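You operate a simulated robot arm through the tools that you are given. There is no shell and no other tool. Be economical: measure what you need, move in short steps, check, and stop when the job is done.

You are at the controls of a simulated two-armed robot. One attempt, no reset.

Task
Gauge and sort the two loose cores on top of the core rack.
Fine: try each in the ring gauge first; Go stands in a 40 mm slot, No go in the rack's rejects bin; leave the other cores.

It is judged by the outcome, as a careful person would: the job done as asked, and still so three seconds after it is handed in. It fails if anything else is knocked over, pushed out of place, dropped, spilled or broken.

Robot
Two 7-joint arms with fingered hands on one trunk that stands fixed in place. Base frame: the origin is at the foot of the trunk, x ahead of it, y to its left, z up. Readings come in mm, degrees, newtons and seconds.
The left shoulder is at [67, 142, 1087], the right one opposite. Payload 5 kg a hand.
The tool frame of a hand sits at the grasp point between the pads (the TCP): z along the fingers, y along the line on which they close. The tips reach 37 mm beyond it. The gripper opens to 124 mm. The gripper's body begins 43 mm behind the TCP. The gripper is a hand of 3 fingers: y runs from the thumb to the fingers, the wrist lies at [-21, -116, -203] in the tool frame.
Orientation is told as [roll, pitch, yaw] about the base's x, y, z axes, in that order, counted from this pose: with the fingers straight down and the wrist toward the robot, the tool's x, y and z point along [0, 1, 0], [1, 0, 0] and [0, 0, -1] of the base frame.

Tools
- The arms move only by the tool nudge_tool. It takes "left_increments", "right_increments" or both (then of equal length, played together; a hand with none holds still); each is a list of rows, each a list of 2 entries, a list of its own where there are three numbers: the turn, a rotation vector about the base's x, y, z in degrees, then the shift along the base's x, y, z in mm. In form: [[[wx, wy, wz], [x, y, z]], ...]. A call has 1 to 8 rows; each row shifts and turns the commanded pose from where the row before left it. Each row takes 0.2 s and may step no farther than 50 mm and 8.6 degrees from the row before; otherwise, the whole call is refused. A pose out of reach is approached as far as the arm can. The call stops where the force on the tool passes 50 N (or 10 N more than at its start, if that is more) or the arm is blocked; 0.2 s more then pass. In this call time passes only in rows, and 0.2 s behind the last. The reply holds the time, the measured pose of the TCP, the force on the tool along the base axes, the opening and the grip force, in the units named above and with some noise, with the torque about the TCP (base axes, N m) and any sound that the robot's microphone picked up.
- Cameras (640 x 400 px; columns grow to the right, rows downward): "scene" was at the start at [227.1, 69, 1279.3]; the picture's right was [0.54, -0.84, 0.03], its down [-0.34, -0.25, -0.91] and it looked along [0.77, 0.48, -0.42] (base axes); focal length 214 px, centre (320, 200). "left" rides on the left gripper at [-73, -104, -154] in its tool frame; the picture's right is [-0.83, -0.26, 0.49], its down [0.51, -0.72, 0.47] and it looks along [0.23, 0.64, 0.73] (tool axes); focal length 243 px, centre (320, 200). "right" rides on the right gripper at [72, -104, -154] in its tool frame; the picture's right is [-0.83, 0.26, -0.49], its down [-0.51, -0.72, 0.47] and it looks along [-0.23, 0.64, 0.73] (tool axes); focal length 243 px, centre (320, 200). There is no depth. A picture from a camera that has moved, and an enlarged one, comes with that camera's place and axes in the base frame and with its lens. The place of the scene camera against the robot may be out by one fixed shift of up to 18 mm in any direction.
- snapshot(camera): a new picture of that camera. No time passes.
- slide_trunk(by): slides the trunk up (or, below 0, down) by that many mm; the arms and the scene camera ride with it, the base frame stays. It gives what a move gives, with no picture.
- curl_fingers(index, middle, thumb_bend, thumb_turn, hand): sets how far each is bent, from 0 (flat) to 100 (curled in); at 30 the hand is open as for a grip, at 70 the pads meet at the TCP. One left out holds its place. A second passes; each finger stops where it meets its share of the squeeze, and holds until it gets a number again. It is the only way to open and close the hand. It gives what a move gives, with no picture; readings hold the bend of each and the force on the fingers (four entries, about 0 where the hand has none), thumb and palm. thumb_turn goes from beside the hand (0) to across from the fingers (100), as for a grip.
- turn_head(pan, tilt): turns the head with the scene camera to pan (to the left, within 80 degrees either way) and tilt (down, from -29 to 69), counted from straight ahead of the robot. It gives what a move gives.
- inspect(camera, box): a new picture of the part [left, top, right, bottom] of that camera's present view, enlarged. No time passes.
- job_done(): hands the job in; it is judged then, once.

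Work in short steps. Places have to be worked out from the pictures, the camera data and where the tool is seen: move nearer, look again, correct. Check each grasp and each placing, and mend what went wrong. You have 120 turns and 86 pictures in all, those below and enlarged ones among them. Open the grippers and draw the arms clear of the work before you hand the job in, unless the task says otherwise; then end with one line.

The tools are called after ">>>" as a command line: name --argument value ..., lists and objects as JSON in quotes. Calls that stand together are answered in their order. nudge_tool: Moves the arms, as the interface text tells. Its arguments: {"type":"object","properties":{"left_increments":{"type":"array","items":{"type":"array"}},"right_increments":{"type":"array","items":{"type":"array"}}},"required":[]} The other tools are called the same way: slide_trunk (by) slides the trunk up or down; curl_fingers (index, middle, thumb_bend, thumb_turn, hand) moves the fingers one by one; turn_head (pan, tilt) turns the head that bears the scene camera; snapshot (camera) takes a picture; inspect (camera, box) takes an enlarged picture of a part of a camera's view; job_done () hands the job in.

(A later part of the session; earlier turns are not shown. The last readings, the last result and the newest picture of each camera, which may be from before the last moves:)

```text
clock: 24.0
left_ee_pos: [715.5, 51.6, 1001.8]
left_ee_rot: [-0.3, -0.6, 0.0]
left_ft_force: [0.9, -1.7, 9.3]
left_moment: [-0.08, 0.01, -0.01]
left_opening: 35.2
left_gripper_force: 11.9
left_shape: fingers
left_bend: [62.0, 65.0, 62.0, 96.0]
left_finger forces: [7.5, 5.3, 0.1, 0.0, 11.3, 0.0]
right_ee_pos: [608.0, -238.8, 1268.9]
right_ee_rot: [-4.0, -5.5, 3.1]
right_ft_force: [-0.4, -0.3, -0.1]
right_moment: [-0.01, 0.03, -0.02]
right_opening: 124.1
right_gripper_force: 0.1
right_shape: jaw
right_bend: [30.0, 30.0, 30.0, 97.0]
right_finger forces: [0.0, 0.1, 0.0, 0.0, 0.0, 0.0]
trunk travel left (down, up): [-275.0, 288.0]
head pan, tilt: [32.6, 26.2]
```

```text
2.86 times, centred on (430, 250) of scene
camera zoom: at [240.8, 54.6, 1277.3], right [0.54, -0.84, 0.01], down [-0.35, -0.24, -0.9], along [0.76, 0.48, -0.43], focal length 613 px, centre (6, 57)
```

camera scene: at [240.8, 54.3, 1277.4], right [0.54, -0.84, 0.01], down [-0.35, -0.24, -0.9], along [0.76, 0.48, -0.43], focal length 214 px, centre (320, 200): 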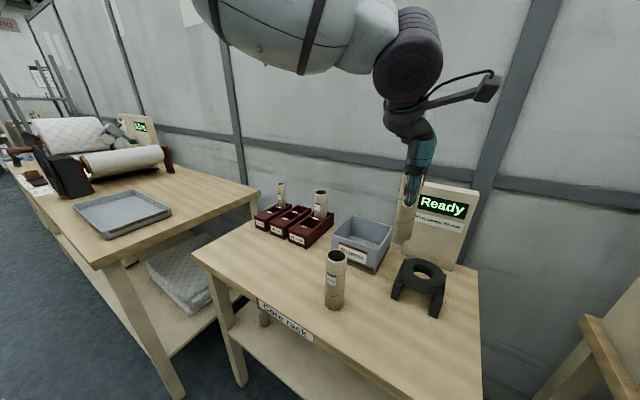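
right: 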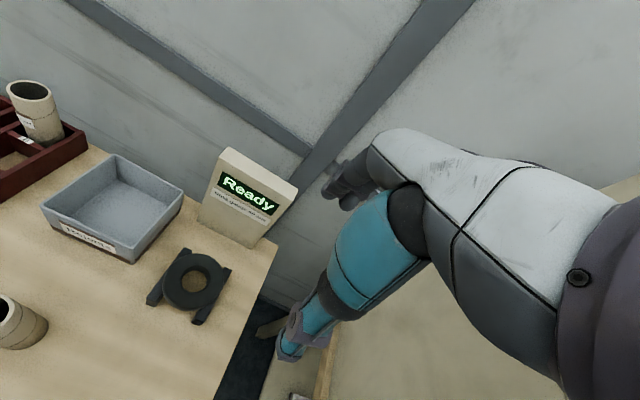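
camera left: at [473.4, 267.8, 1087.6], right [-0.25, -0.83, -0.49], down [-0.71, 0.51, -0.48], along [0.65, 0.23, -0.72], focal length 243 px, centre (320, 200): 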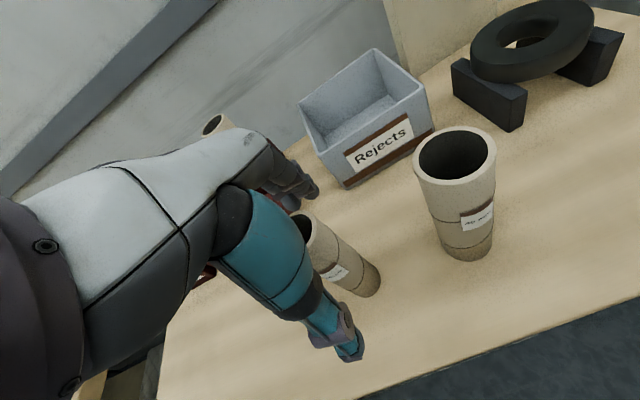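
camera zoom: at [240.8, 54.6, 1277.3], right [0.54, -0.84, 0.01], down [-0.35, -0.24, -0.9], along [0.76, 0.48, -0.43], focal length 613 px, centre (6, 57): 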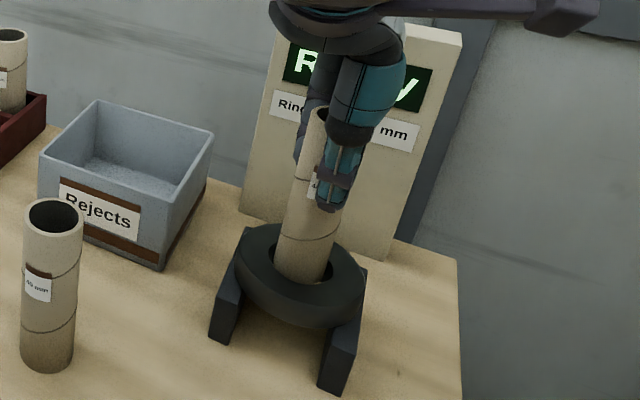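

The reaction is now in −y and the visible gap agrees, so I'll shift about (+0.5,−2) and lower.

>>> nudge_tool --left_increments '[[[0, 0, 0], [0, 0, 2]], [[0, 0, 0], [0.3, -1, 0]], [[0, 0, 0], [0.2, -1, 0]], [[0, 0, 0], [0, 0, -2]], [[0, 0, 0], [0, 0, -2]], [[0, 0, 0], [0, 0, -2]], [[0, 0, 0], [0, 0, 0]]]'

>>> inspect --camera "left" --box '[310, 210, 410, 310]'

```text
clock: 25.6
left_ee_pos: [715.9, 50.3, 1000.2]
left_ee_rot: [-0.3, -0.9, 0.0]
left_ft_force: [2.5, 0.4, 20.6]
left_moment: [-0.02, 0.02, -0.01]
left_opening: 34.9
left_gripper_force: 14.0
left_shape: fingers
left_bend: [62.0, 65.0, 62.0, 96.0]
left_finger forces: [7.7, 7.5, 0.0, 0.1, 12.9, 0.0]
right_ee_pos: [607.9, -238.1, 1268.2]
right_ee_rot: [-4.1, -5.6, 3.1]
right_ft_force: [0.1, -0.5, 1.1]
right_moment: [0.04, -0.01, -0.02]
right_opening: 124.3
right_gripper_force: 0.0
right_shape: jaw
right_bend: [30.0, 30.0, 30.0, 97.0]
right_finger forces: [0.1, 0.1, 0.0, 0.0, 0.0, 0.0]
trunk travel left (down, up): [-275.0, 288.0]
head pan, tilt: [32.6, 26.2]
```

```text
4.00 times, centred on (360, 260) of left
camera zoom: at [609.6, -22.9, 1152.7], right [-0.25, -0.83, -0.49], down [-0.71, 0.5, -0.49], along [0.65, 0.23, -0.72], focal length 970 px, centre (160, -40)
```

zoom: 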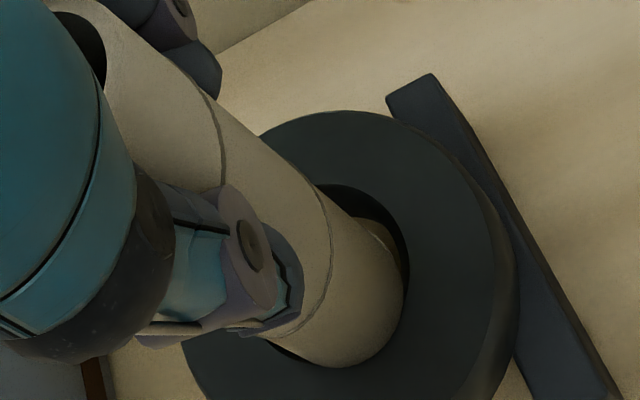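

Comparing the core's edge to the vertical vanishing point, it leans about 2° (bottom toward −y) and about 0.8° toward +x, which would wedge it in a tight ring. I'll lift out, straighten it (compensating the shift) and look.

>>> nudge_tool --left_increments '[[[0, 0, 0], [0, 0, 6]], [[0, 0, 0], [0, 0, 10]], [[1, 0.4, 0], [1, -2.5, 0]], [[1, 0.4, 0], [1.3, -2.7, 0]], [[0, 0, 0], [0, 0, 0]], [[0, 0, 0], [0, 0, 0]]]'

>>> inspect --camera "left" --box '[290, 190, 410, 310]'

>>> inspect --camera "scene" --box '[380, 180, 480, 320]'

```text
clock: 27.0
left_ee_pos: [718.7, 43.4, 1014.3]
left_ee_rot: [1.8, 0.0, 0.2]
left_ft_force: [0.2, 0.3, -1.0]
left_moment: [-0.03, 0.01, -0.03]
left_opening: 35.5
left_gripper_force: 11.6
left_shape: fingers
left_bend: [62.0, 65.0, 62.0, 96.0]
left_finger forces: [6.8, 5.5, 0.0, 0.1, 10.6, 0.0]
right_ee_pos: [609.3, -238.5, 1269.3]
right_ee_rot: [-4.1, -5.6, 3.2]
right_ft_force: [0.5, 0.1, -0.4]
right_moment: [-0.01, 0.01, -0.01]
right_opening: 123.9
right_gripper_force: 0.0
right_shape: jaw
right_bend: [30.0, 30.0, 30.0, 97.0]
right_finger forces: [0.0, 0.1, 0.0, 0.0, 0.0, 0.0]
trunk travel left (down, up): [-275.0, 288.0]
head pan, tilt: [32.6, 26.2]
```

```text
3.33 times, centred on (350, 250) of left
camera zoom: at [614.6, -33.3, 1166.2], right [-0.26, -0.81, -0.52], down [-0.72, 0.52, -0.45], along [0.64, 0.26, -0.72], focal length 809 px, centre (220, 33)
```

zoom: 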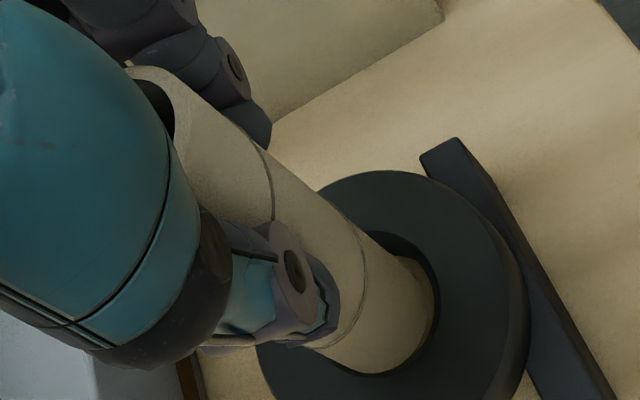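

```text
2.86 times, centred on (430, 250) of scene
camera zoom: at [240.9, 54.7, 1277.3], right [0.54, -0.84, 0.01], down [-0.35, -0.24, -0.9], along [0.76, 0.48, -0.43], focal length 613 px, centre (6, 57)
```

zoom: 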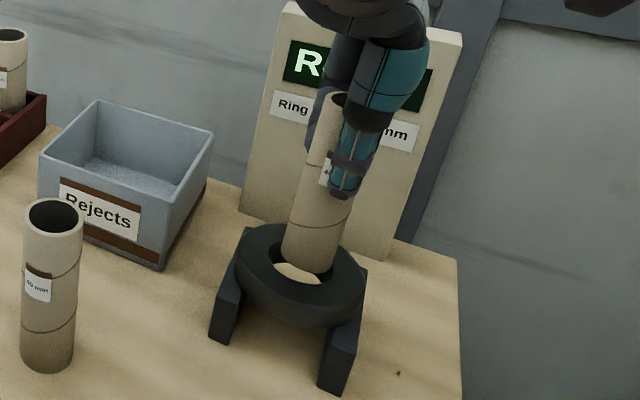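

I need to check the tilt more exactly, so I'll zoom the scene camera onto the held core.

>>> inspect --camera "scene" --box '[405, 205, 465, 290]'

>>> inspect --camera "right" --box '[0, 0, 640, 400]'

```text
4.71 times, centred on (435, 248) of scene
camera zoom: at [240.9, 54.7, 1277.3], right [0.54, -0.84, 0.01], down [-0.35, -0.24, -0.9], along [0.76, 0.48, -0.43], focal length 1009 px, centre (-221, -24)
```

zoom: 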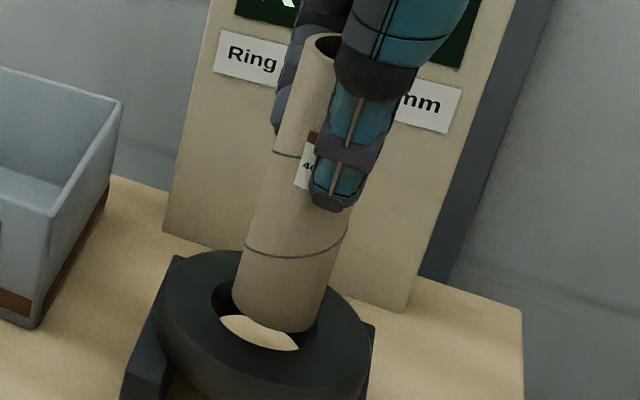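

```text
1.00 times, centred on (320, 200) of right (not enlarged: the box is as wide or as high as the picture)
camera zoom: at [485.6, -160.7, 1406.9], right [0.25, -0.78, 0.57], down [-0.65, -0.58, -0.5], along [0.72, -0.24, -0.65], focal length 243 px, centre (320, 200)
```

zoom: 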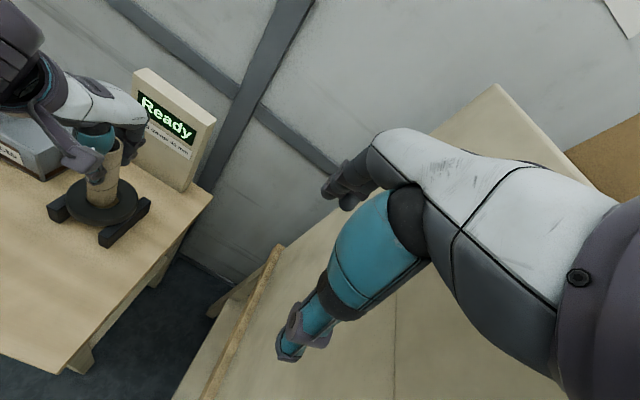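

The larger zoom suggests I over-corrected, and the original tilt was fine within about 1°. The chamfer (51→40 mm) means lateral error is what matters. I'll undo most of the tilt and centre using the force hints.

>>> nudge_tool --left_increments '[[[-0.9, -0.25, 0], [-0.2, 2.9, 0]], [[-0.9, -0.25, 0], [-0.2, 2.9, 0]], [[0, 0, 0], [0, 0, 0]], [[0, 0, 0], [0, 0, -4]], [[0, 0, 0], [0, 0, -3]], [[0, 0, 0], [0, 0, -2]], [[0, 0, 0], [0, 0, 0]]]'

>>> inspect --camera "right" --box '[40, 120, 160, 250]'

>>> inspect --camera "scene" --box '[405, 205, 465, 290]'

>>> inspect --camera "left" --box '[310, 210, 410, 310]'

```text
clock: 28.6
left_ee_pos: [718.6, 49.6, 1006.8]
left_ee_rot: [-0.1, -0.5, -0.1]
left_ft_force: [0.1, 0.1, -0.2]
left_moment: [-0.02, 0.01, 0.0]
left_opening: 34.8
left_gripper_force: 11.2
left_shape: fingers
left_bend: [62.0, 65.0, 62.0, 96.0]
left_finger forces: [6.6, 5.4, 0.1, 0.0, 10.6, 0.1]
right_ee_pos: [607.9, -237.6, 1267.7]
right_ee_rot: [-4.1, -5.6, 3.1]
right_ft_force: [-0.3, 0.1, -0.5]
right_moment: [-0.02, 0.02, 0.0]
right_opening: 124.0
right_gripper_force: 0.2
right_shape: jaw
right_bend: [30.0, 30.0, 30.0, 97.0]
right_finger forces: [0.0, 0.1, 0.0, 0.0, 0.0, 0.0]
trunk travel left (down, up): [-275.0, 288.0]
head pan, tilt: [32.6, 26.2]
```

```text
3.08 times, centred on (100, 185) of right
camera zoom: at [485.6, -160.6, 1406.9], right [0.25, -0.78, 0.57], down [-0.65, -0.58, -0.5], along [0.72, -0.24, -0.65], focal length 746 px, centre (997, 246)
```

zoom: 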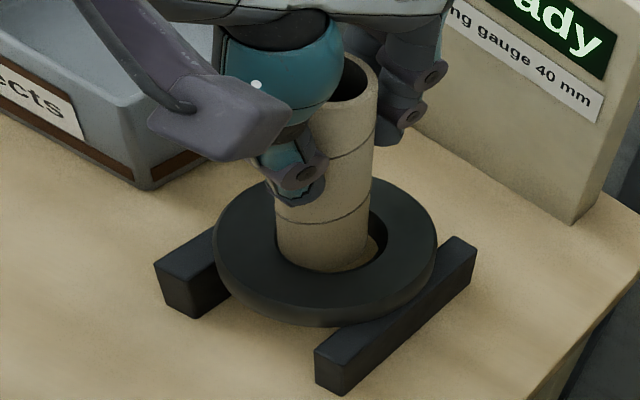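

```text
4.71 times, centred on (435, 248) of scene
camera zoom: at [240.9, 54.8, 1277.3], right [0.54, -0.84, 0.01], down [-0.35, -0.24, -0.9], along [0.76, 0.48, -0.43], focal length 1009 px, centre (-221, -24)
```

zoom: 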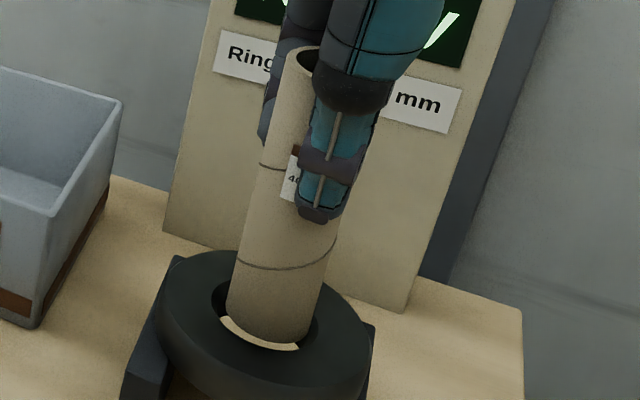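

```text
4.00 times, centred on (360, 260) of left
camera zoom: at [612.5, -23.0, 1159.2], right [-0.26, -0.83, -0.49], down [-0.72, 0.51, -0.48], along [0.65, 0.23, -0.73], focal length 970 px, centre (160, -40)
```

zoom: 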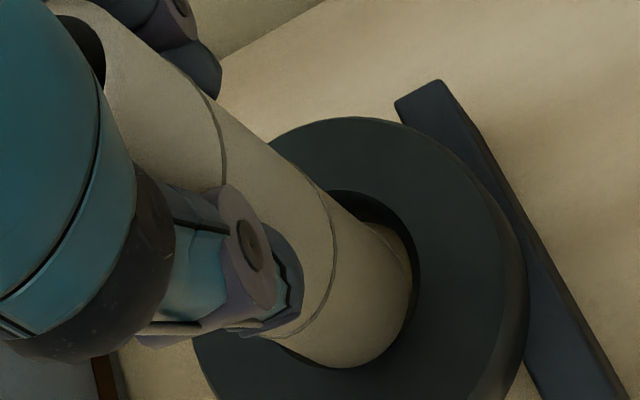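

Cross-checking the three views with tangent rays: the core slid up and back in the grip during contact. Its bottom is now at about (709.5,46,885), still just above the rim, with the hole at (719.4,49). I'll lift a bit, shift (+9,+3) and look.

>>> nudge_tool --left_increments '[[[0, 0, 0], [0, 0, 4]], [[0, 0, 0], [3, 1, 0]], [[0, 0, 0], [3, 1, 0]], [[0, 0, 0], [3, 1, 0]], [[0, 0, 0], [0, 0, 0]], [[0, 0, 0], [0, 0, 0]]]'

>>> inspect --camera "right" --box '[40, 120, 160, 250]'

>>> inspect --camera "scene" --box '[405, 205, 465, 290]'

>>> inspect --camera "left" --box '[310, 210, 410, 310]'

```text
clock: 30.0
left_ee_pos: [728.0, 52.9, 1010.8]
left_ee_rot: [0.0, -0.5, -0.1]
left_ft_force: [1.7, 0.8, -0.7]
left_moment: [-0.02, 0.01, 0.02]
left_opening: 35.2
left_gripper_force: 11.9
left_shape: fingers
left_bend: [62.0, 65.0, 62.0, 96.0]
left_finger forces: [6.7, 5.5, 0.0, 0.0, 10.7, 0.0]
right_ee_pos: [607.8, -237.6, 1268.4]
right_ee_rot: [-4.1, -5.6, 3.2]
right_ft_force: [0.6, 0.6, 1.5]
right_moment: [0.04, -0.03, -0.01]
right_opening: 123.9
right_gripper_force: 0.1
right_shape: jaw
right_bend: [30.0, 30.0, 30.0, 97.0]
right_finger forces: [0.0, 0.1, 0.0, 0.1, 0.0, 0.0]
trunk travel left (down, up): [-275.0, 288.0]
head pan, tilt: [32.6, 26.2]
```

```text
3.08 times, centred on (100, 185) of right
camera zoom: at [485.6, -160.6, 1407.0], right [0.25, -0.78, 0.57], down [-0.65, -0.58, -0.5], along [0.72, -0.24, -0.65], focal length 746 px, centre (997, 246)
```

zoom: 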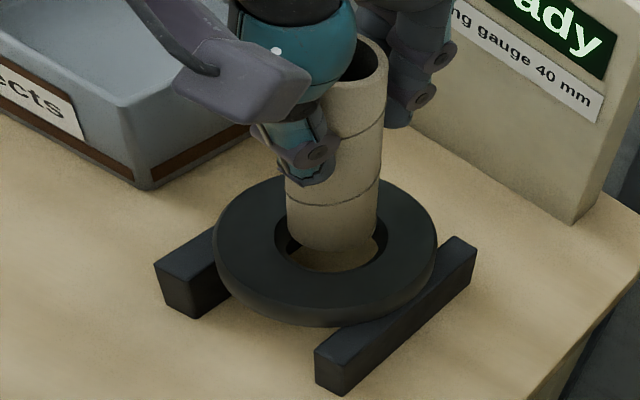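

```text
4.71 times, centred on (435, 248) of scene
camera zoom: at [240.9, 54.8, 1277.3], right [0.54, -0.84, 0.01], down [-0.35, -0.24, -0.9], along [0.76, 0.48, -0.43], focal length 1009 px, centre (-221, -24)
```

zoom: 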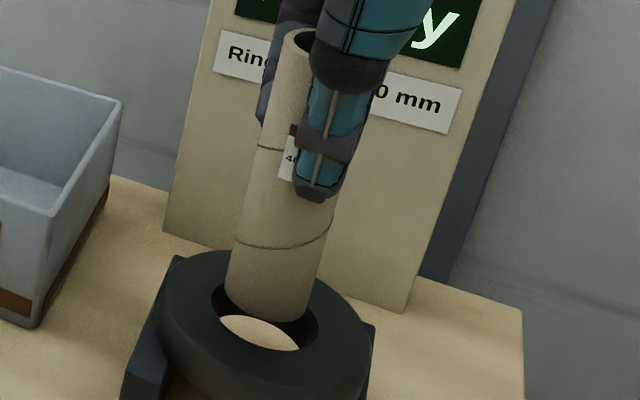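

```text
4.00 times, centred on (360, 260) of left
camera zoom: at [622.4, -19.7, 1163.6], right [-0.26, -0.83, -0.49], down [-0.72, 0.51, -0.48], along [0.65, 0.23, -0.73], focal length 970 px, centre (160, -40)
```

zoom: 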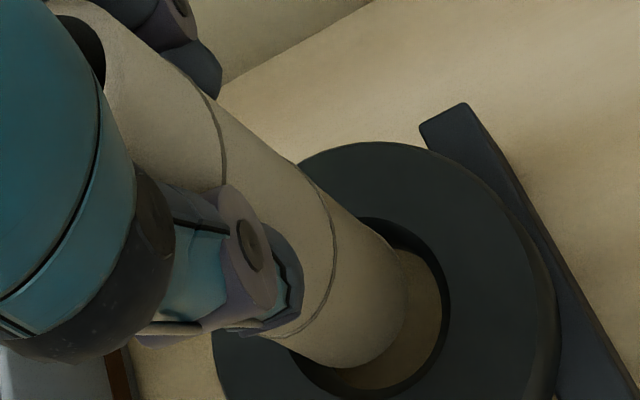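

Right and scene views now both show the core centred over the hole. Lowering slowly.

>>> nudge_tool --left_increments '[[[0, 0, 0], [0, 0, -3]], [[0, 0, 0], [0, 0, -3]], [[0, 0, 0], [0, 0, -3]], [[0, 0, 0], [0, 0, -3]], [[0, 0, 0], [0, 0, -3]], [[0, 0, 0], [0, 0, 0]]]'

>>> inspect --camera "right" --box '[40, 120, 160, 250]'

>>> inspect --camera "scene" --box '[405, 205, 465, 290]'

```text
clock: 31.4
left_ee_pos: [727.5, 53.7, 996.0]
left_ee_rot: [-0.1, -0.5, 0.1]
left_ft_force: [0.2, 0.9, -0.1]
left_moment: [0.02, -0.01, -0.02]
left_opening: 35.1
left_gripper_force: 12.0
left_shape: fingers
left_bend: [62.0, 65.0, 62.0, 96.0]
left_finger forces: [6.7, 5.5, 0.1, 0.0, 10.7, 0.0]
right_ee_pos: [607.7, -239.4, 1268.3]
right_ee_rot: [-4.1, -5.6, 3.1]
right_ft_force: [-0.2, 0.0, 0.3]
right_moment: [0.0, 0.04, -0.01]
right_opening: 124.1
right_gripper_force: 0.1
right_shape: jaw
right_bend: [30.0, 30.0, 30.0, 97.0]
right_finger forces: [0.0, 0.1, 0.0, 0.0, 0.0, 0.0]
trunk travel left (down, up): [-275.0, 288.0]
head pan, tilt: [32.6, 26.2]
```

```text
3.08 times, centred on (100, 185) of right
camera zoom: at [485.6, -160.5, 1407.0], right [0.25, -0.78, 0.57], down [-0.65, -0.58, -0.5], along [0.72, -0.24, -0.65], focal length 746 px, centre (997, 246)
```

zoom: 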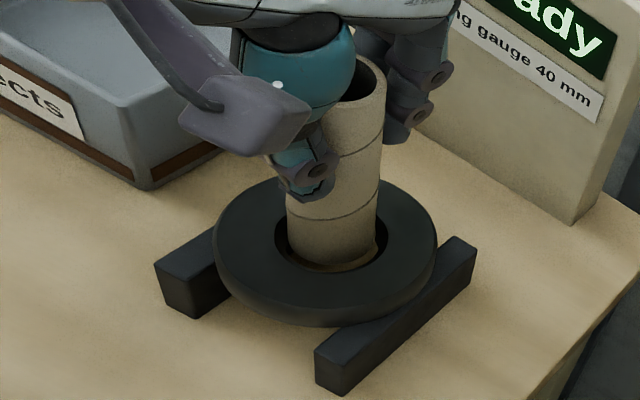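

```text
4.71 times, centred on (435, 248) of scene
camera zoom: at [240.9, 54.9, 1277.3], right [0.54, -0.84, 0.01], down [-0.35, -0.24, -0.9], along [0.76, 0.48, -0.43], focal length 1009 px, centre (-221, -24)
```

zoom: 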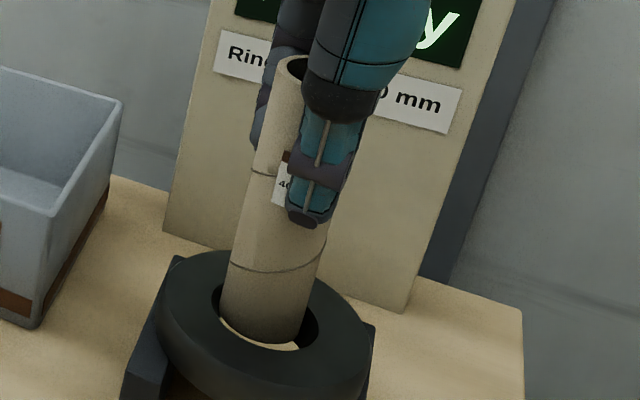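

Well centred in both views with no force. Continuing down.

>>> nudge_tool --left_increments '[[[0, 0, 0], [0, 0, -3]], [[0, 0, 0], [0, 0, -3]], [[0, 0, 0], [0, 0, -3]], [[0, 0, 0], [0, 0, -3]], [[0, 0, 0], [0, 0, 0]]]'

>>> inspect --camera "right" --box '[40, 120, 160, 250]'

>>> inspect --camera "scene" --box '[405, 205, 465, 290]'

```text
clock: 32.6
left_ee_pos: [729.0, 53.5, 983.1]
left_ee_rot: [0.0, -0.5, 0.1]
left_ft_force: [0.6, -0.2, 0.1]
left_moment: [-0.02, 0.05, 0.01]
left_opening: 35.3
left_gripper_force: 11.2
left_shape: fingers
left_bend: [62.0, 65.0, 62.0, 96.0]
left_finger forces: [6.8, 5.2, 0.0, 0.0, 10.9, 0.1]
right_ee_pos: [608.0, -239.2, 1269.4]
right_ee_rot: [-4.0, -5.6, 3.1]
right_ft_force: [0.3, 0.4, 0.0]
right_moment: [-0.02, 0.0, 0.0]
right_opening: 124.1
right_gripper_force: 0.0
right_shape: jaw
right_bend: [30.0, 30.0, 30.0, 97.0]
right_finger forces: [0.0, 0.0, 0.1, 0.1, 0.0, 0.1]
trunk travel left (down, up): [-275.0, 288.0]
head pan, tilt: [32.6, 26.2]
```

```text
3.08 times, centred on (100, 185) of right
camera zoom: at [485.6, -160.5, 1407.0], right [0.25, -0.78, 0.57], down [-0.65, -0.58, -0.5], along [0.72, -0.24, -0.65], focal length 746 px, centre (997, 246)
```

zoom: 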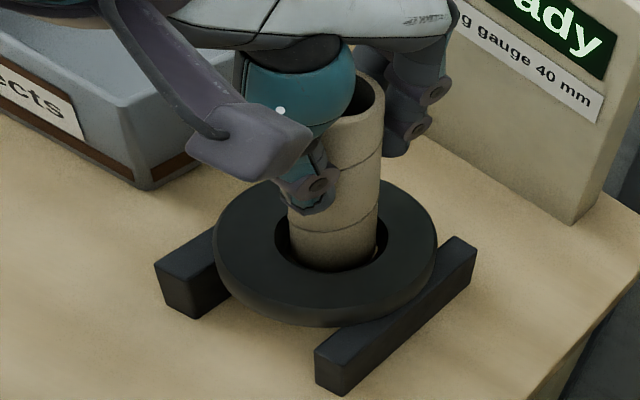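

```text
4.71 times, centred on (435, 248) of scene
camera zoom: at [241.0, 54.9, 1277.3], right [0.54, -0.84, 0.01], down [-0.35, -0.24, -0.9], along [0.76, 0.48, -0.43], focal length 1009 px, centre (-221, -24)
```

zoom: 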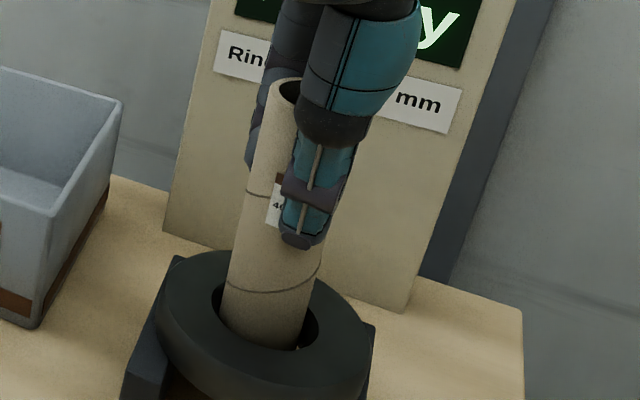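

It's in with no force. Continuing down 24 mm to see whether it passes fully and what the display says.

>>> nudge_tool --left_increments '[[[0, 0, 0], [0, 0, -4]], [[0, 0, 0], [0, 0, -4]], [[0, 0, 0], [0, 0, -4]], [[0, 0, 0], [0, 0, -4]], [[0, 0, 0], [0, 0, -4]], [[0, 0, 0], [0, 0, -4]], [[0, 0, 0], [0, 0, 0]]]'

>>> inspect --camera "right" --box '[40, 60, 220, 260]'

```text
clock: 34.2
left_ee_pos: [727.5, 53.0, 958.8]
left_ee_rot: [0.0, -0.3, 0.0]
left_ft_force: [-1.4, -1.6, 0.3]
left_moment: [-0.13, 0.15, 0.02]
left_opening: 35.0
left_gripper_force: 11.4
left_shape: fingers
left_bend: [62.0, 65.0, 62.0, 96.0]
left_finger forces: [6.6, 4.7, 0.0, 0.1, 11.6, 0.0]
right_ee_pos: [608.5, -237.8, 1268.2]
right_ee_rot: [-4.2, -5.6, 3.1]
right_ft_force: [0.0, 0.1, 0.1]
right_moment: [0.01, 0.0, 0.02]
right_opening: 124.0
right_gripper_force: 0.0
right_shape: jaw
right_bend: [30.0, 30.0, 30.0, 97.0]
right_finger forces: [0.0, 0.1, 0.0, 0.0, 0.0, 0.0]
trunk travel left (down, up): [-275.0, 288.0]
head pan, tilt: [32.6, 26.2]
```

```text
2.00 times, centred on (130, 160) of right
camera zoom: at [485.6, -160.4, 1407.0], right [0.25, -0.78, 0.57], down [-0.65, -0.58, -0.5], along [0.72, -0.24, -0.65], focal length 485 px, centre (700, 280)
```

zoom: 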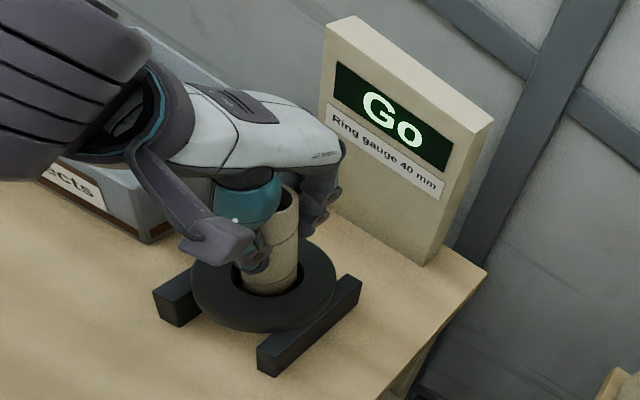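

The display reads "Go". I'll lift it straight out.

>>> nudge_tool --left_increments '[[[0, 0, 0], [0, 0, 5]], [[0, 0, 0], [0, 0, 8]], [[0, 0, 0], [0, 0, 8]], [[0, 0, 0], [0, 0, 8]], [[0, 0, 0], [0, 0, 8]], [[0, 0, 0], [0, 0, 8]], [[0, 0, 0], [0, 0, 8]], [[0, 0, 0], [0, 0, 8]]]'

>>> nudge_tool --left_increments '[[[0, 0, 0], [0, 0, 14]], [[0, 0, 0], [0, 0, 18]], [[0, 0, 0], [0, 0, 20]], [[0, 0, 0], [-4, 10, 20]], [[0, 0, 0], [-8, 20, 14]], [[0, 0, 0], [-8, 26, 0]], [[0, 0, 0], [-8, 28, 0]], [[0, 0, 0], [-8, 28, 0]]]'

>>> snapshot --camera "scene"

```text
clock: 36.0
left_ee_pos: [727.7, 53.3, 1019.4]
left_ee_rot: [0.0, -0.4, -0.1]
left_ft_force: [-0.2, -0.2, -0.5]
left_moment: [0.0, 0.03, -0.01]
left_opening: 35.2
left_gripper_force: 11.3
left_shape: fingers
left_bend: [62.0, 65.0, 62.0, 96.0]
left_finger forces: [6.8, 5.2, 0.1, 0.1, 10.5, 0.0]
right_ee_pos: [608.0, -238.2, 1267.8]
right_ee_rot: [-4.0, -5.6, 3.2]
right_ft_force: [0.0, 0.1, 0.1]
right_moment: [0.03, 0.0, 0.0]
right_opening: 124.2
right_gripper_force: 0.0
right_shape: jaw
right_bend: [30.0, 30.0, 30.0, 97.0]
right_finger forces: [0.0, 0.0, 0.0, 0.0, 0.0, 0.0]
trunk travel left (down, up): [-275.0, 288.0]
head pan, tilt: [32.6, 26.2]
```

```text
clock: 37.8
left_ee_pos: [690.8, 167.8, 1105.0]
left_ee_rot: [-0.1, -0.5, -0.1]
left_ft_force: [-0.3, -0.3, -0.5]
left_moment: [0.01, 0.0, 0.0]
left_opening: 35.4
left_gripper_force: 11.3
left_shape: fingers
left_bend: [62.0, 65.0, 62.0, 96.0]
left_finger forces: [6.8, 5.3, 0.0, 0.1, 10.5, 0.0]
right_ee_pos: [608.1, -237.6, 1268.7]
right_ee_rot: [-4.0, -5.5, 3.2]
right_ft_force: [-0.1, 0.3, 0.3]
right_moment: [-0.03, 0.01, 0.01]
right_opening: 124.0
right_gripper_force: 0.1
right_shape: jaw
right_bend: [30.0, 30.0, 30.0, 97.0]
right_finger forces: [0.0, 0.0, 0.1, 0.1, 0.0, 0.0]
trunk travel left (down, up): [-275.0, 288.0]
head pan, tilt: [32.6, 26.2]
```

```text
34 pictures are left
camera scene: at [241.1, 54.9, 1277.3], right [0.54, -0.84, 0.01], down [-0.35, -0.24, -0.9], along [0.76, 0.48, -0.43], focal length 214 px, centre (320, 200)
```

scene: 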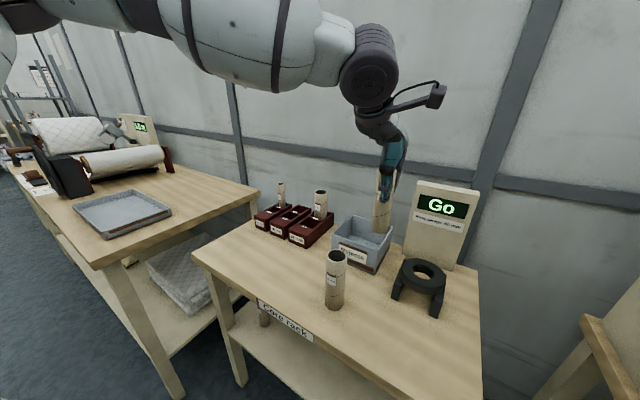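

Released from the gauge cleanly. Moving to the left side of the slots, high, to view them with the hand camera.

>>> nudge_tool --left_increments '[[[0, 0, 0], [1, 14, 2]], [[0, 0, 0], [3, 24, 2]], [[0, 0, 0], [3, 30, 2]], [[0, 0, 0], [3, 32, 2]], [[0, 0, 0], [3, 32, 2]], [[0, 0, 0], [3, 32, 0]], [[0, 0, 0], [3, 32, 0]], [[0, 0, 0], [3, 32, 0]]]'

>>> nudge_tool --left_increments '[[[0, 0, 0], [3, 32, 0]], [[0, 0, 0], [3, 32, 0]], [[0, 0, 0], [3, 32, 0]], [[0, 0, 0], [3, 32, 0]], [[0, 0, 0], [4, 24, 0]], [[0, 0, 0], [4, 14, 0]], [[0, 0, 0], [2, 6, 0]], [[0, 0, 0], [0, 0, 0]]]'

>>> inspect --camera "left" --box '[240, 100, 560, 300]'

```text
clock: 39.6
left_ee_pos: [712.2, 395.0, 1114.5]
left_ee_rot: [0.0, -0.4, 0.0]
left_ft_force: [1.1, 0.3, 0.0]
left_moment: [0.02, 0.0, 0.02]
left_opening: 35.2
left_gripper_force: 11.2
left_shape: fingers
left_bend: [62.0, 65.0, 62.0, 96.0]
left_finger forces: [6.8, 5.3, 0.1, 0.0, 10.6, 0.1]
right_ee_pos: [607.2, -237.3, 1268.6]
right_ee_rot: [-4.1, -5.6, 3.1]
right_ft_force: [0.3, 0.2, -0.7]
right_moment: [-0.01, 0.03, 0.01]
right_opening: 124.0
right_gripper_force: 0.1
right_shape: jaw
right_bend: [30.0, 30.0, 30.0, 97.0]
right_finger forces: [0.0, 0.0, 0.0, 0.1, 0.0, 0.0]
trunk travel left (down, up): [-275.0, 288.0]
head pan, tilt: [32.6, 26.2]
```

```text
clock: 41.4
left_ee_pos: [732.8, 564.3, 1115.6]
left_ee_rot: [0.1, -0.5, 0.0]
left_ft_force: [0.1, 0.4, -0.7]
left_moment: [0.02, 0.02, 0.01]
left_opening: 35.2
left_gripper_force: 11.0
left_shape: fingers
left_bend: [62.0, 65.0, 62.0, 96.0]
left_finger forces: [6.7, 5.3, 0.0, 0.0, 10.6, 0.0]
right_ee_pos: [607.8, -237.8, 1268.4]
right_ee_rot: [-4.1, -5.6, 3.2]
right_ft_force: [0.4, 0.2, 0.1]
right_moment: [-0.04, -0.02, 0.02]
right_opening: 124.1
right_gripper_force: 0.1
right_shape: jaw
right_bend: [30.0, 30.0, 30.0, 97.0]
right_finger forces: [0.0, 0.0, 0.0, 0.0, 0.0, 0.0]
trunk travel left (down, up): [-275.0, 288.0]
head pan, tilt: [32.6, 26.2]
```

```text
2.00 times, centred on (400, 200) of left
camera zoom: at [627.8, 492.5, 1268.0], right [-0.26, -0.83, -0.49], down [-0.72, 0.51, -0.48], along [0.65, 0.23, -0.73], focal length 485 px, centre (160, 200)
```

zoom: 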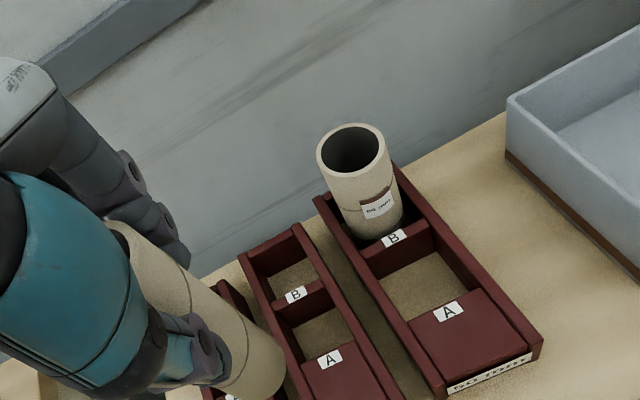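

The slot view triangulates well. 40 mm slot A is centred at (784.5,534), walls top z≈849, about 45 mm square. The core bottom is at TCP+(−8.8,−3.5,−122), so the TCP target is (793,537.5).

>>> nudge_tool --left_increments '[[[0, 0, 0], [6, -2, 0]], [[0, 0, 0], [12, -5, -4]], [[0, 0, 0], [14, -7, -12]], [[0, 0, 0], [14, -7, -20]], [[0, 0, 0], [10, -5, -22]], [[0, 0, 0], [4, -1, -22]], [[0, 0, 0], [0, 0, -16]], [[0, 0, 0], [0, 0, -8]]]'

>>> nudge_tool --left_increments '[[[0, 0, 0], [0, 0, -4]], [[0, 0, 0], [0, 0, 0]], [[0, 0, 0], [0, 0, 0]]]'

>>> inspect --camera "left" --box '[280, 150, 480, 310]'

>>> inspect --camera "scene" --box '[240, 160, 360, 260]'

```text
clock: 43.2
left_ee_pos: [794.4, 537.9, 1010.7]
left_ee_rot: [0.0, -0.5, 0.0]
left_ft_force: [-0.8, -0.3, -0.3]
left_moment: [-0.01, 0.01, -0.03]
left_opening: 35.3
left_gripper_force: 11.0
left_shape: fingers
left_bend: [62.0, 65.0, 62.0, 96.0]
left_finger forces: [6.7, 5.2, 0.0, 0.1, 10.5, 0.1]
right_ee_pos: [608.0, -238.1, 1269.0]
right_ee_rot: [-4.2, -5.6, 3.1]
right_ft_force: [-0.8, 0.3, 0.4]
right_moment: [-0.02, 0.02, 0.02]
right_opening: 124.0
right_gripper_force: 0.0
right_shape: jaw
right_bend: [30.0, 30.0, 30.0, 97.0]
right_finger forces: [0.0, 0.1, 0.0, 0.0, 0.0, 0.0]
trunk travel left (down, up): [-275.0, 288.0]
head pan, tilt: [32.6, 26.2]
```

```text
clock: 44.0
left_ee_pos: [794.8, 538.5, 1008.8]
left_ee_rot: [0.1, -0.6, 0.0]
left_ft_force: [-0.2, 0.0, -1.1]
left_moment: [-0.04, 0.01, -0.01]
left_opening: 35.0
left_gripper_force: 11.4
left_shape: fingers
left_bend: [62.0, 65.0, 62.0, 96.0]
left_finger forces: [6.6, 5.2, 0.1, 0.1, 10.5, 0.0]
right_ee_pos: [608.2, -237.2, 1270.0]
right_ee_rot: [-4.1, -5.6, 3.2]
right_ft_force: [-0.2, 0.2, 1.7]
right_moment: [0.01, 0.03, 0.0]
right_opening: 123.9
right_gripper_force: 0.0
right_shape: jaw
right_bend: [30.0, 30.0, 30.0, 97.0]
right_finger forces: [0.0, 0.1, 0.1, 0.0, 0.0, 0.0]
trunk travel left (down, up): [-275.0, 288.0]
head pan, tilt: [32.6, 26.2]
```

```text
2.50 times, centred on (380, 230) of left
camera zoom: at [689.5, 466.1, 1161.3], right [-0.26, -0.83, -0.49], down [-0.72, 0.51, -0.48], along [0.65, 0.23, -0.73], focal length 606 px, centre (170, 125)
```

zoom: 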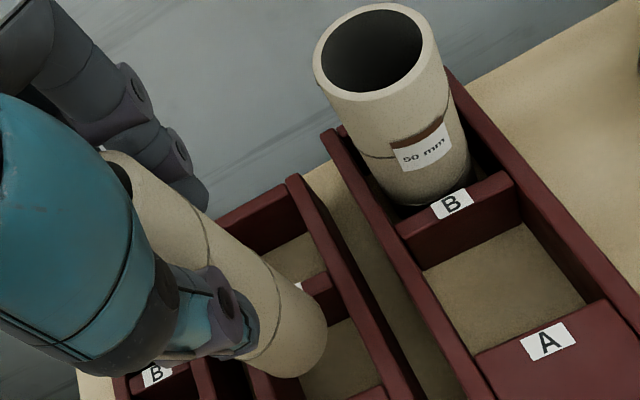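

```text
4.00 times, centred on (300, 210) of scene
camera zoom: at [241.1, 55.2, 1277.3], right [0.54, -0.84, 0.01], down [-0.35, -0.24, -0.9], along [0.76, 0.48, -0.43], focal length 858 px, centre (400, 160)
```

zoom: 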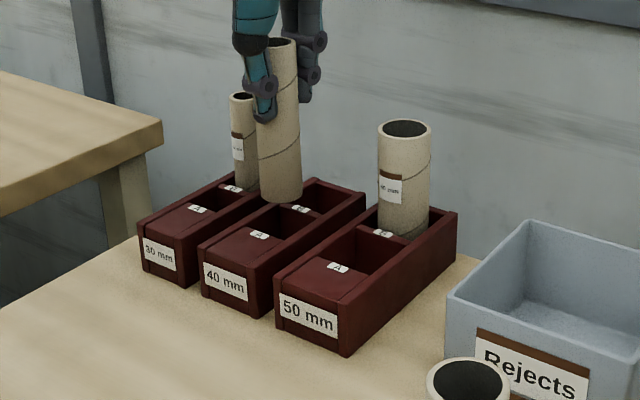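

The projection agrees in the left view. I'll descend to just above the wall tops and check finely.

>>> nudge_tool --left_increments '[[[0, 0, 0], [-1, -0.5, -5]], [[0, 0, 0], [0, 0, -7]], [[0, 0, 0], [0, 0, -7]], [[0, 0, 0], [0, 0, -5]], [[0, 0, 0], [0, 0, -2]], [[0, 0, 0], [0, 0, 0]], [[0, 0, 0], [0, 0, 0]]]'

>>> inspect --camera "left" --box '[300, 190, 420, 310]'

>>> inspect --camera "scene" --box '[260, 180, 330, 250]'

```text
clock: 45.6
left_ee_pos: [794.9, 537.3, 980.6]
left_ee_rot: [-0.1, -0.4, -0.1]
left_ft_force: [0.2, -1.5, -1.0]
left_moment: [0.03, 0.02, -0.04]
left_opening: 34.8
left_gripper_force: 11.0
left_shape: fingers
left_bend: [62.0, 65.0, 62.0, 96.0]
left_finger forces: [6.6, 5.3, 0.1, 0.0, 10.6, 0.0]
right_ee_pos: [607.5, -237.3, 1268.7]
right_ee_rot: [-4.1, -5.6, 3.1]
right_ft_force: [0.1, 0.5, 0.2]
right_moment: [0.02, 0.0, -0.03]
right_opening: 124.1
right_gripper_force: 0.0
right_shape: jaw
right_bend: [30.0, 30.0, 30.0, 97.0]
right_finger forces: [0.0, 0.1, 0.0, 0.0, 0.0, 0.0]
trunk travel left (down, up): [-275.0, 288.0]
head pan, tilt: [32.6, 26.2]
```

```text
3.33 times, centred on (360, 250) of left
camera zoom: at [689.6, 464.6, 1134.1], right [-0.26, -0.83, -0.49], down [-0.72, 0.51, -0.48], along [0.65, 0.23, -0.73], focal length 809 px, centre (187, 33)
```

zoom: 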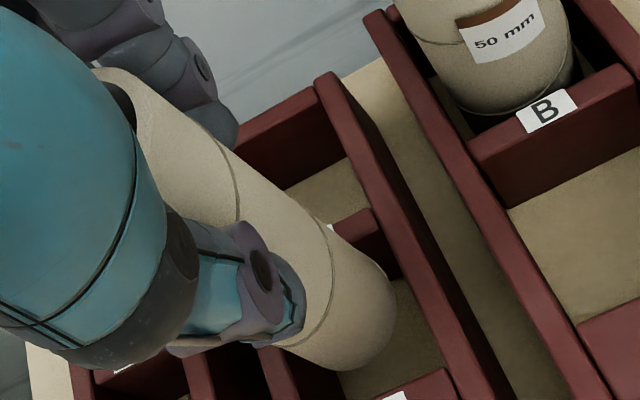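

```text
5.71 times, centred on (295, 215) of scene
camera zoom: at [241.1, 55.2, 1277.3], right [0.54, -0.84, 0.01], down [-0.35, -0.24, -0.9], along [0.76, 0.48, -0.43], focal length 1226 px, centre (463, 114)
```

zoom: 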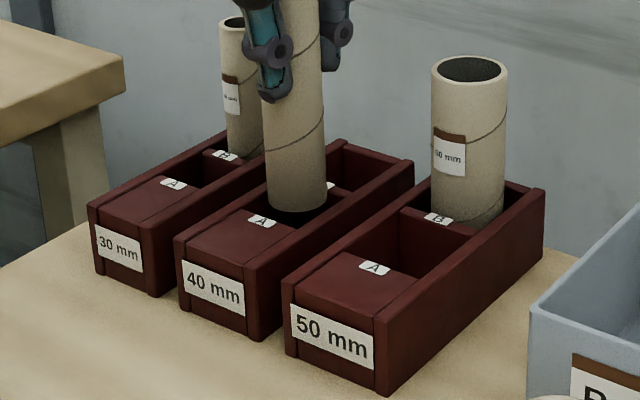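

Tangent rays put the core bottom about 2–4 mm too far in +x relative to the slot centre. I'll shift (−3,+0.5) and lower carefully.

>>> nudge_tool --left_increments '[[[0, 0, 0], [-1.5, 0.3, 0]], [[0, 0, 0], [-1.5, 0.2, 0]], [[0, 0, 0], [0, 0, -3]], [[0, 0, 0], [0, 0, -3]], [[0, 0, 0], [0, 0, -3]], [[0, 0, 0], [0, 0, -3]], [[0, 0, 0], [0, 0, -2]], [[0, 0, 0], [0, 0, 0]]]'

>>> inspect --camera "left" --box '[300, 190, 420, 310]'

```text
clock: 47.4
left_ee_pos: [793.0, 538.3, 969.6]
left_ee_rot: [0.1, -0.5, 0.1]
left_ft_force: [-0.4, 0.4, -1.2]
left_moment: [-0.01, -0.01, -0.01]
left_opening: 35.3
left_gripper_force: 11.3
left_shape: fingers
left_bend: [62.0, 65.0, 62.0, 96.0]
left_finger forces: [6.5, 5.2, 0.0, 0.1, 10.6, 0.0]
right_ee_pos: [607.8, -237.5, 1268.5]
right_ee_rot: [-4.1, -5.6, 3.3]
right_ft_force: [-0.7, -0.5, 0.1]
right_moment: [0.01, -0.02, -0.04]
right_opening: 123.8
right_gripper_force: 0.0
right_shape: jaw
right_bend: [30.0, 30.0, 30.0, 97.0]
right_finger forces: [0.0, 0.0, 0.1, 0.1, 0.0, 0.0]
trunk travel left (down, up): [-275.0, 288.0]
head pan, tilt: [32.6, 26.2]
```

```text
3.33 times, centred on (360, 250) of left
camera zoom: at [687.1, 465.5, 1122.1], right [-0.26, -0.83, -0.49], down [-0.72, 0.51, -0.48], along [0.65, 0.23, -0.73], focal length 809 px, centre (187, 33)
```

zoom: 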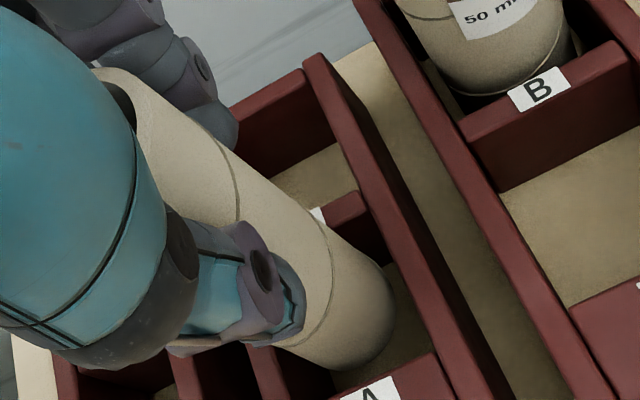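

There's no contact and the core is entering the slot with gaps on both visible sides. Continuing down.

>>> nudge_tool --left_increments '[[[0, 0, 0], [0, 0, -3]], [[0, 0, 0], [0, 0, -3]], [[0, 0, 0], [0, 0, -3]], [[0, 0, 0], [0, 0, -3]], [[0, 0, 0], [0, 0, -3]], [[0, 0, 0], [0, 0, 0]]]'

>>> inspect --camera "left" --box '[300, 190, 420, 310]'

```text
clock: 48.8
left_ee_pos: [790.3, 539.1, 952.8]
left_ee_rot: [-0.1, -0.5, 0.0]
left_ft_force: [-0.2, -0.4, -0.4]
left_moment: [0.02, 0.02, 0.01]
left_opening: 35.3
left_gripper_force: 11.5
left_shape: fingers
left_bend: [62.0, 65.0, 62.0, 96.0]
left_finger forces: [6.6, 5.2, 0.1, 0.0, 10.7, 0.1]
right_ee_pos: [607.8, -237.7, 1268.2]
right_ee_rot: [-4.1, -5.6, 3.2]
right_ft_force: [-1.0, 0.0, 0.3]
right_moment: [0.02, -0.02, -0.01]
right_opening: 124.2
right_gripper_force: 0.0
right_shape: jaw
right_bend: [30.0, 30.0, 30.0, 97.0]
right_finger forces: [0.1, 0.1, 0.1, 0.0, 0.0, 0.0]
trunk travel left (down, up): [-275.0, 288.0]
head pan, tilt: [32.6, 26.2]
```

```text
3.33 times, centred on (360, 250) of left
camera zoom: at [686.6, 465.9, 1106.5], right [-0.26, -0.83, -0.49], down [-0.72, 0.51, -0.48], along [0.65, 0.23, -0.73], focal length 809 px, centre (187, 33)
```

zoom: 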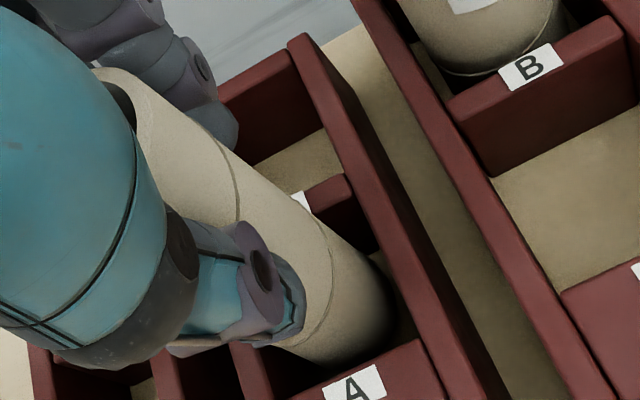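

It's inside the slot. I'll continue down until the table is felt.

>>> nudge_tool --left_increments '[[[0, 0, 0], [0, 0, -4]], [[0, 0, 0], [0, 0, -4]], [[0, 0, 0], [0, 0, -4]], [[0, 0, 0], [0, 0, -4]], [[0, 0, 0], [0, 0, -3]], [[0, 0, 0], [0, 0, -3]], [[0, 0, 0], [0, 0, 0]]]'

```text
clock: 50.4
left_ee_pos: [793.5, 538.2, 931.5]
left_ee_rot: [0.0, -0.5, 0.0]
left_ft_force: [0.1, 0.2, -0.2]
left_moment: [0.02, -0.01, 0.0]
left_opening: 35.4
left_gripper_force: 11.1
left_shape: fingers
left_bend: [62.0, 65.0, 62.0, 96.0]
left_finger forces: [6.6, 5.3, 0.0, 0.1, 10.7, 0.0]
right_ee_pos: [608.1, -237.4, 1267.7]
right_ee_rot: [-4.1, -5.6, 3.2]
right_ft_force: [0.1, 0.1, 0.8]
right_moment: [0.01, -0.03, 0.0]
right_opening: 124.1
right_gripper_force: 0.0
right_shape: jaw
right_bend: [30.0, 30.0, 30.0, 97.0]
right_finger forces: [0.1, 0.0, 0.0, 0.0, 0.0, 0.0]
trunk travel left (down, up): [-275.0, 288.0]
head pan, tilt: [32.6, 26.2]
```

No contact yet, so I'll continue in 2 mm steps.

>>> nudge_tool --left_increments '[[[0, 0, 0], [0, 0, -2]], [[0, 0, 0], [0, 0, -2]], [[0, 0, 0], [0, 0, -2]], [[0, 0, 0], [0, 0, -2]], [[0, 0, 0], [0, 0, 0]]]'

>>> inspect --camera "scene" --box '[250, 160, 350, 250]'

```text
clock: 51.6
left_ee_pos: [794.7, 537.9, 925.7]
left_ee_rot: [-0.1, -0.5, 0.1]
left_ft_force: [-2.3, -2.7, 17.8]
left_moment: [-0.12, 0.07, -0.06]
left_opening: 35.1
left_gripper_force: 13.1
left_shape: fingers
left_bend: [62.0, 65.0, 62.0, 96.0]
left_finger forces: [7.5, 5.6, 0.0, 0.0, 13.9, 0.0]
right_ee_pos: [608.4, -237.4, 1268.5]
right_ee_rot: [-4.2, -5.5, 3.1]
right_ft_force: [0.6, 0.1, -0.2]
right_moment: [0.01, -0.03, 0.0]
right_opening: 124.2
right_gripper_force: 0.1
right_shape: jaw
right_bend: [30.0, 30.0, 30.0, 97.0]
right_finger forces: [0.0, 0.0, 0.0, 0.0, 0.0, 0.0]
trunk travel left (down, up): [-275.0, 288.0]
head pan, tilt: [32.6, 26.2]
```

```text
4.44 times, centred on (300, 205) of scene
camera zoom: at [240.9, 55.2, 1277.4], right [0.54, -0.84, 0.01], down [-0.35, -0.24, -0.9], along [0.76, 0.48, -0.43], focal length 953 px, centre (409, 178)
```

zoom: 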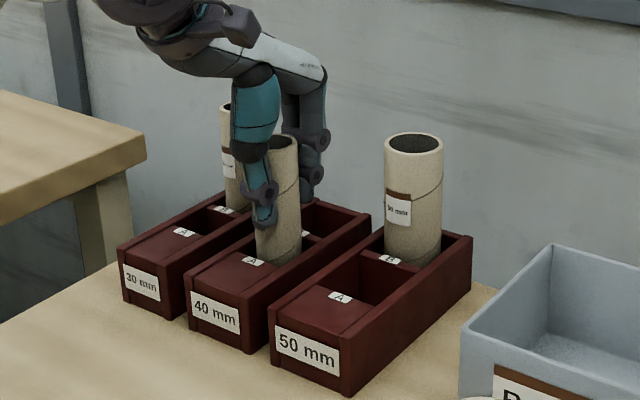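

The core stands on the table inside 40 mm slot A. I'll ease the pressure and open.

>>> nudge_tool --left_increments '[[[0, 0, 0], [0, 0, 1.5]], [[0, 0, 0], [0, 0, 0]]]'

>>> curl_fingers --hand "left" --index 50 --middle 50 --thumb_bend 50

>>> curl_fingers --hand "left" --index 34 --middle 34 --thumb_bend 34

>>> inspect --camera "scene" --box '[250, 160, 350, 250]'

```text
clock: 52.2
left_ee_pos: [793.6, 538.0, 925.7]
left_ee_rot: [-0.1, -0.5, 0.0]
left_ft_force: [-1.4, -2.9, 18.0]
left_moment: [-0.13, 0.06, 0.02]
left_opening: 35.1
left_gripper_force: 13.5
left_shape: fingers
left_bend: [62.0, 65.0, 62.0, 96.0]
left_finger forces: [7.9, 5.5, 0.0, 0.0, 13.6, 0.1]
right_ee_pos: [608.0, -238.2, 1268.1]
right_ee_rot: [-4.1, -5.6, 3.1]
right_ft_force: [0.1, -0.7, -0.5]
right_moment: [0.01, 0.0, 0.01]
right_opening: 123.9
right_gripper_force: 0.0
right_shape: jaw
right_bend: [30.0, 30.0, 30.0, 97.0]
right_finger forces: [0.0, 0.0, 0.1, 0.0, 0.0, 0.1]
trunk travel left (down, up): [-275.0, 288.0]
head pan, tilt: [32.6, 26.2]
```

```text
clock: 53.2
left_ee_pos: [793.8, 539.6, 923.8]
left_ee_rot: [0.0, -0.4, 0.0]
left_ft_force: [-0.1, -0.6, 0.0]
left_moment: [0.03, 0.0, 0.04]
left_opening: 67.3
left_gripper_force: 0.0
left_shape: fingers
left_bend: [50.0, 50.0, 50.0, 97.0]
left_finger forces: [0.0, 0.1, 0.0, 0.1, 0.0, 0.0]
right_ee_pos: [608.1, -236.9, 1268.8]
right_ee_rot: [-4.1, -5.6, 3.2]
right_ft_force: [-0.9, -0.9, 0.7]
right_moment: [0.04, 0.0, 0.01]
right_opening: 124.1
right_gripper_force: 0.0
right_shape: jaw
right_bend: [30.0, 30.0, 30.0, 97.0]
right_finger forces: [0.0, 0.1, 0.0, 0.0, 0.0, 0.1]
trunk travel left (down, up): [-275.0, 288.0]
head pan, tilt: [32.6, 26.2]
```

```text
clock: 54.2
left_ee_pos: [793.0, 537.2, 925.0]
left_ee_rot: [0.0, -0.6, -0.1]
left_ft_force: [0.2, 0.5, 0.3]
left_moment: [-0.02, 0.01, -0.01]
left_opening: 116.0
left_gripper_force: 0.0
left_shape: fingers
left_bend: [34.0, 34.0, 34.0, 97.0]
left_finger forces: [0.1, 0.0, 0.0, 0.1, 0.0, 0.0]
right_ee_pos: [607.4, -237.0, 1267.7]
right_ee_rot: [-4.2, -5.6, 3.2]
right_ft_force: [-0.5, 0.0, 0.0]
right_moment: [0.0, -0.03, -0.01]
right_opening: 123.9
right_gripper_force: 0.1
right_shape: jaw
right_bend: [30.0, 30.0, 30.0, 97.0]
right_finger forces: [0.1, 0.0, 0.0, 0.1, 0.1, 0.1]
trunk travel left (down, up): [-275.0, 288.0]
head pan, tilt: [32.6, 26.2]
```

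```text
4.44 times, centred on (300, 205) of scene
camera zoom: at [241.1, 55.4, 1277.3], right [0.54, -0.84, 0.01], down [-0.35, -0.24, -0.9], along [0.76, 0.48, -0.43], focal length 953 px, centre (409, 178)
```

zoom: 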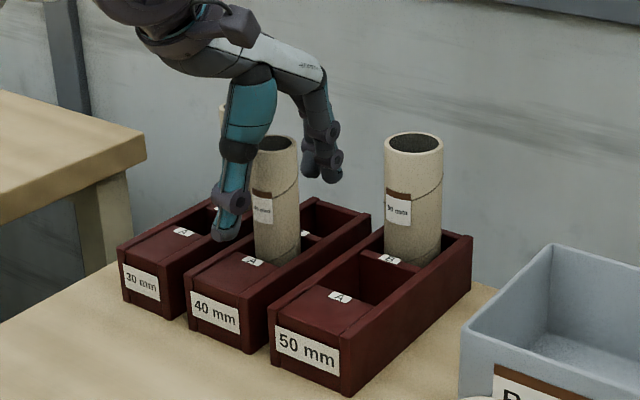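

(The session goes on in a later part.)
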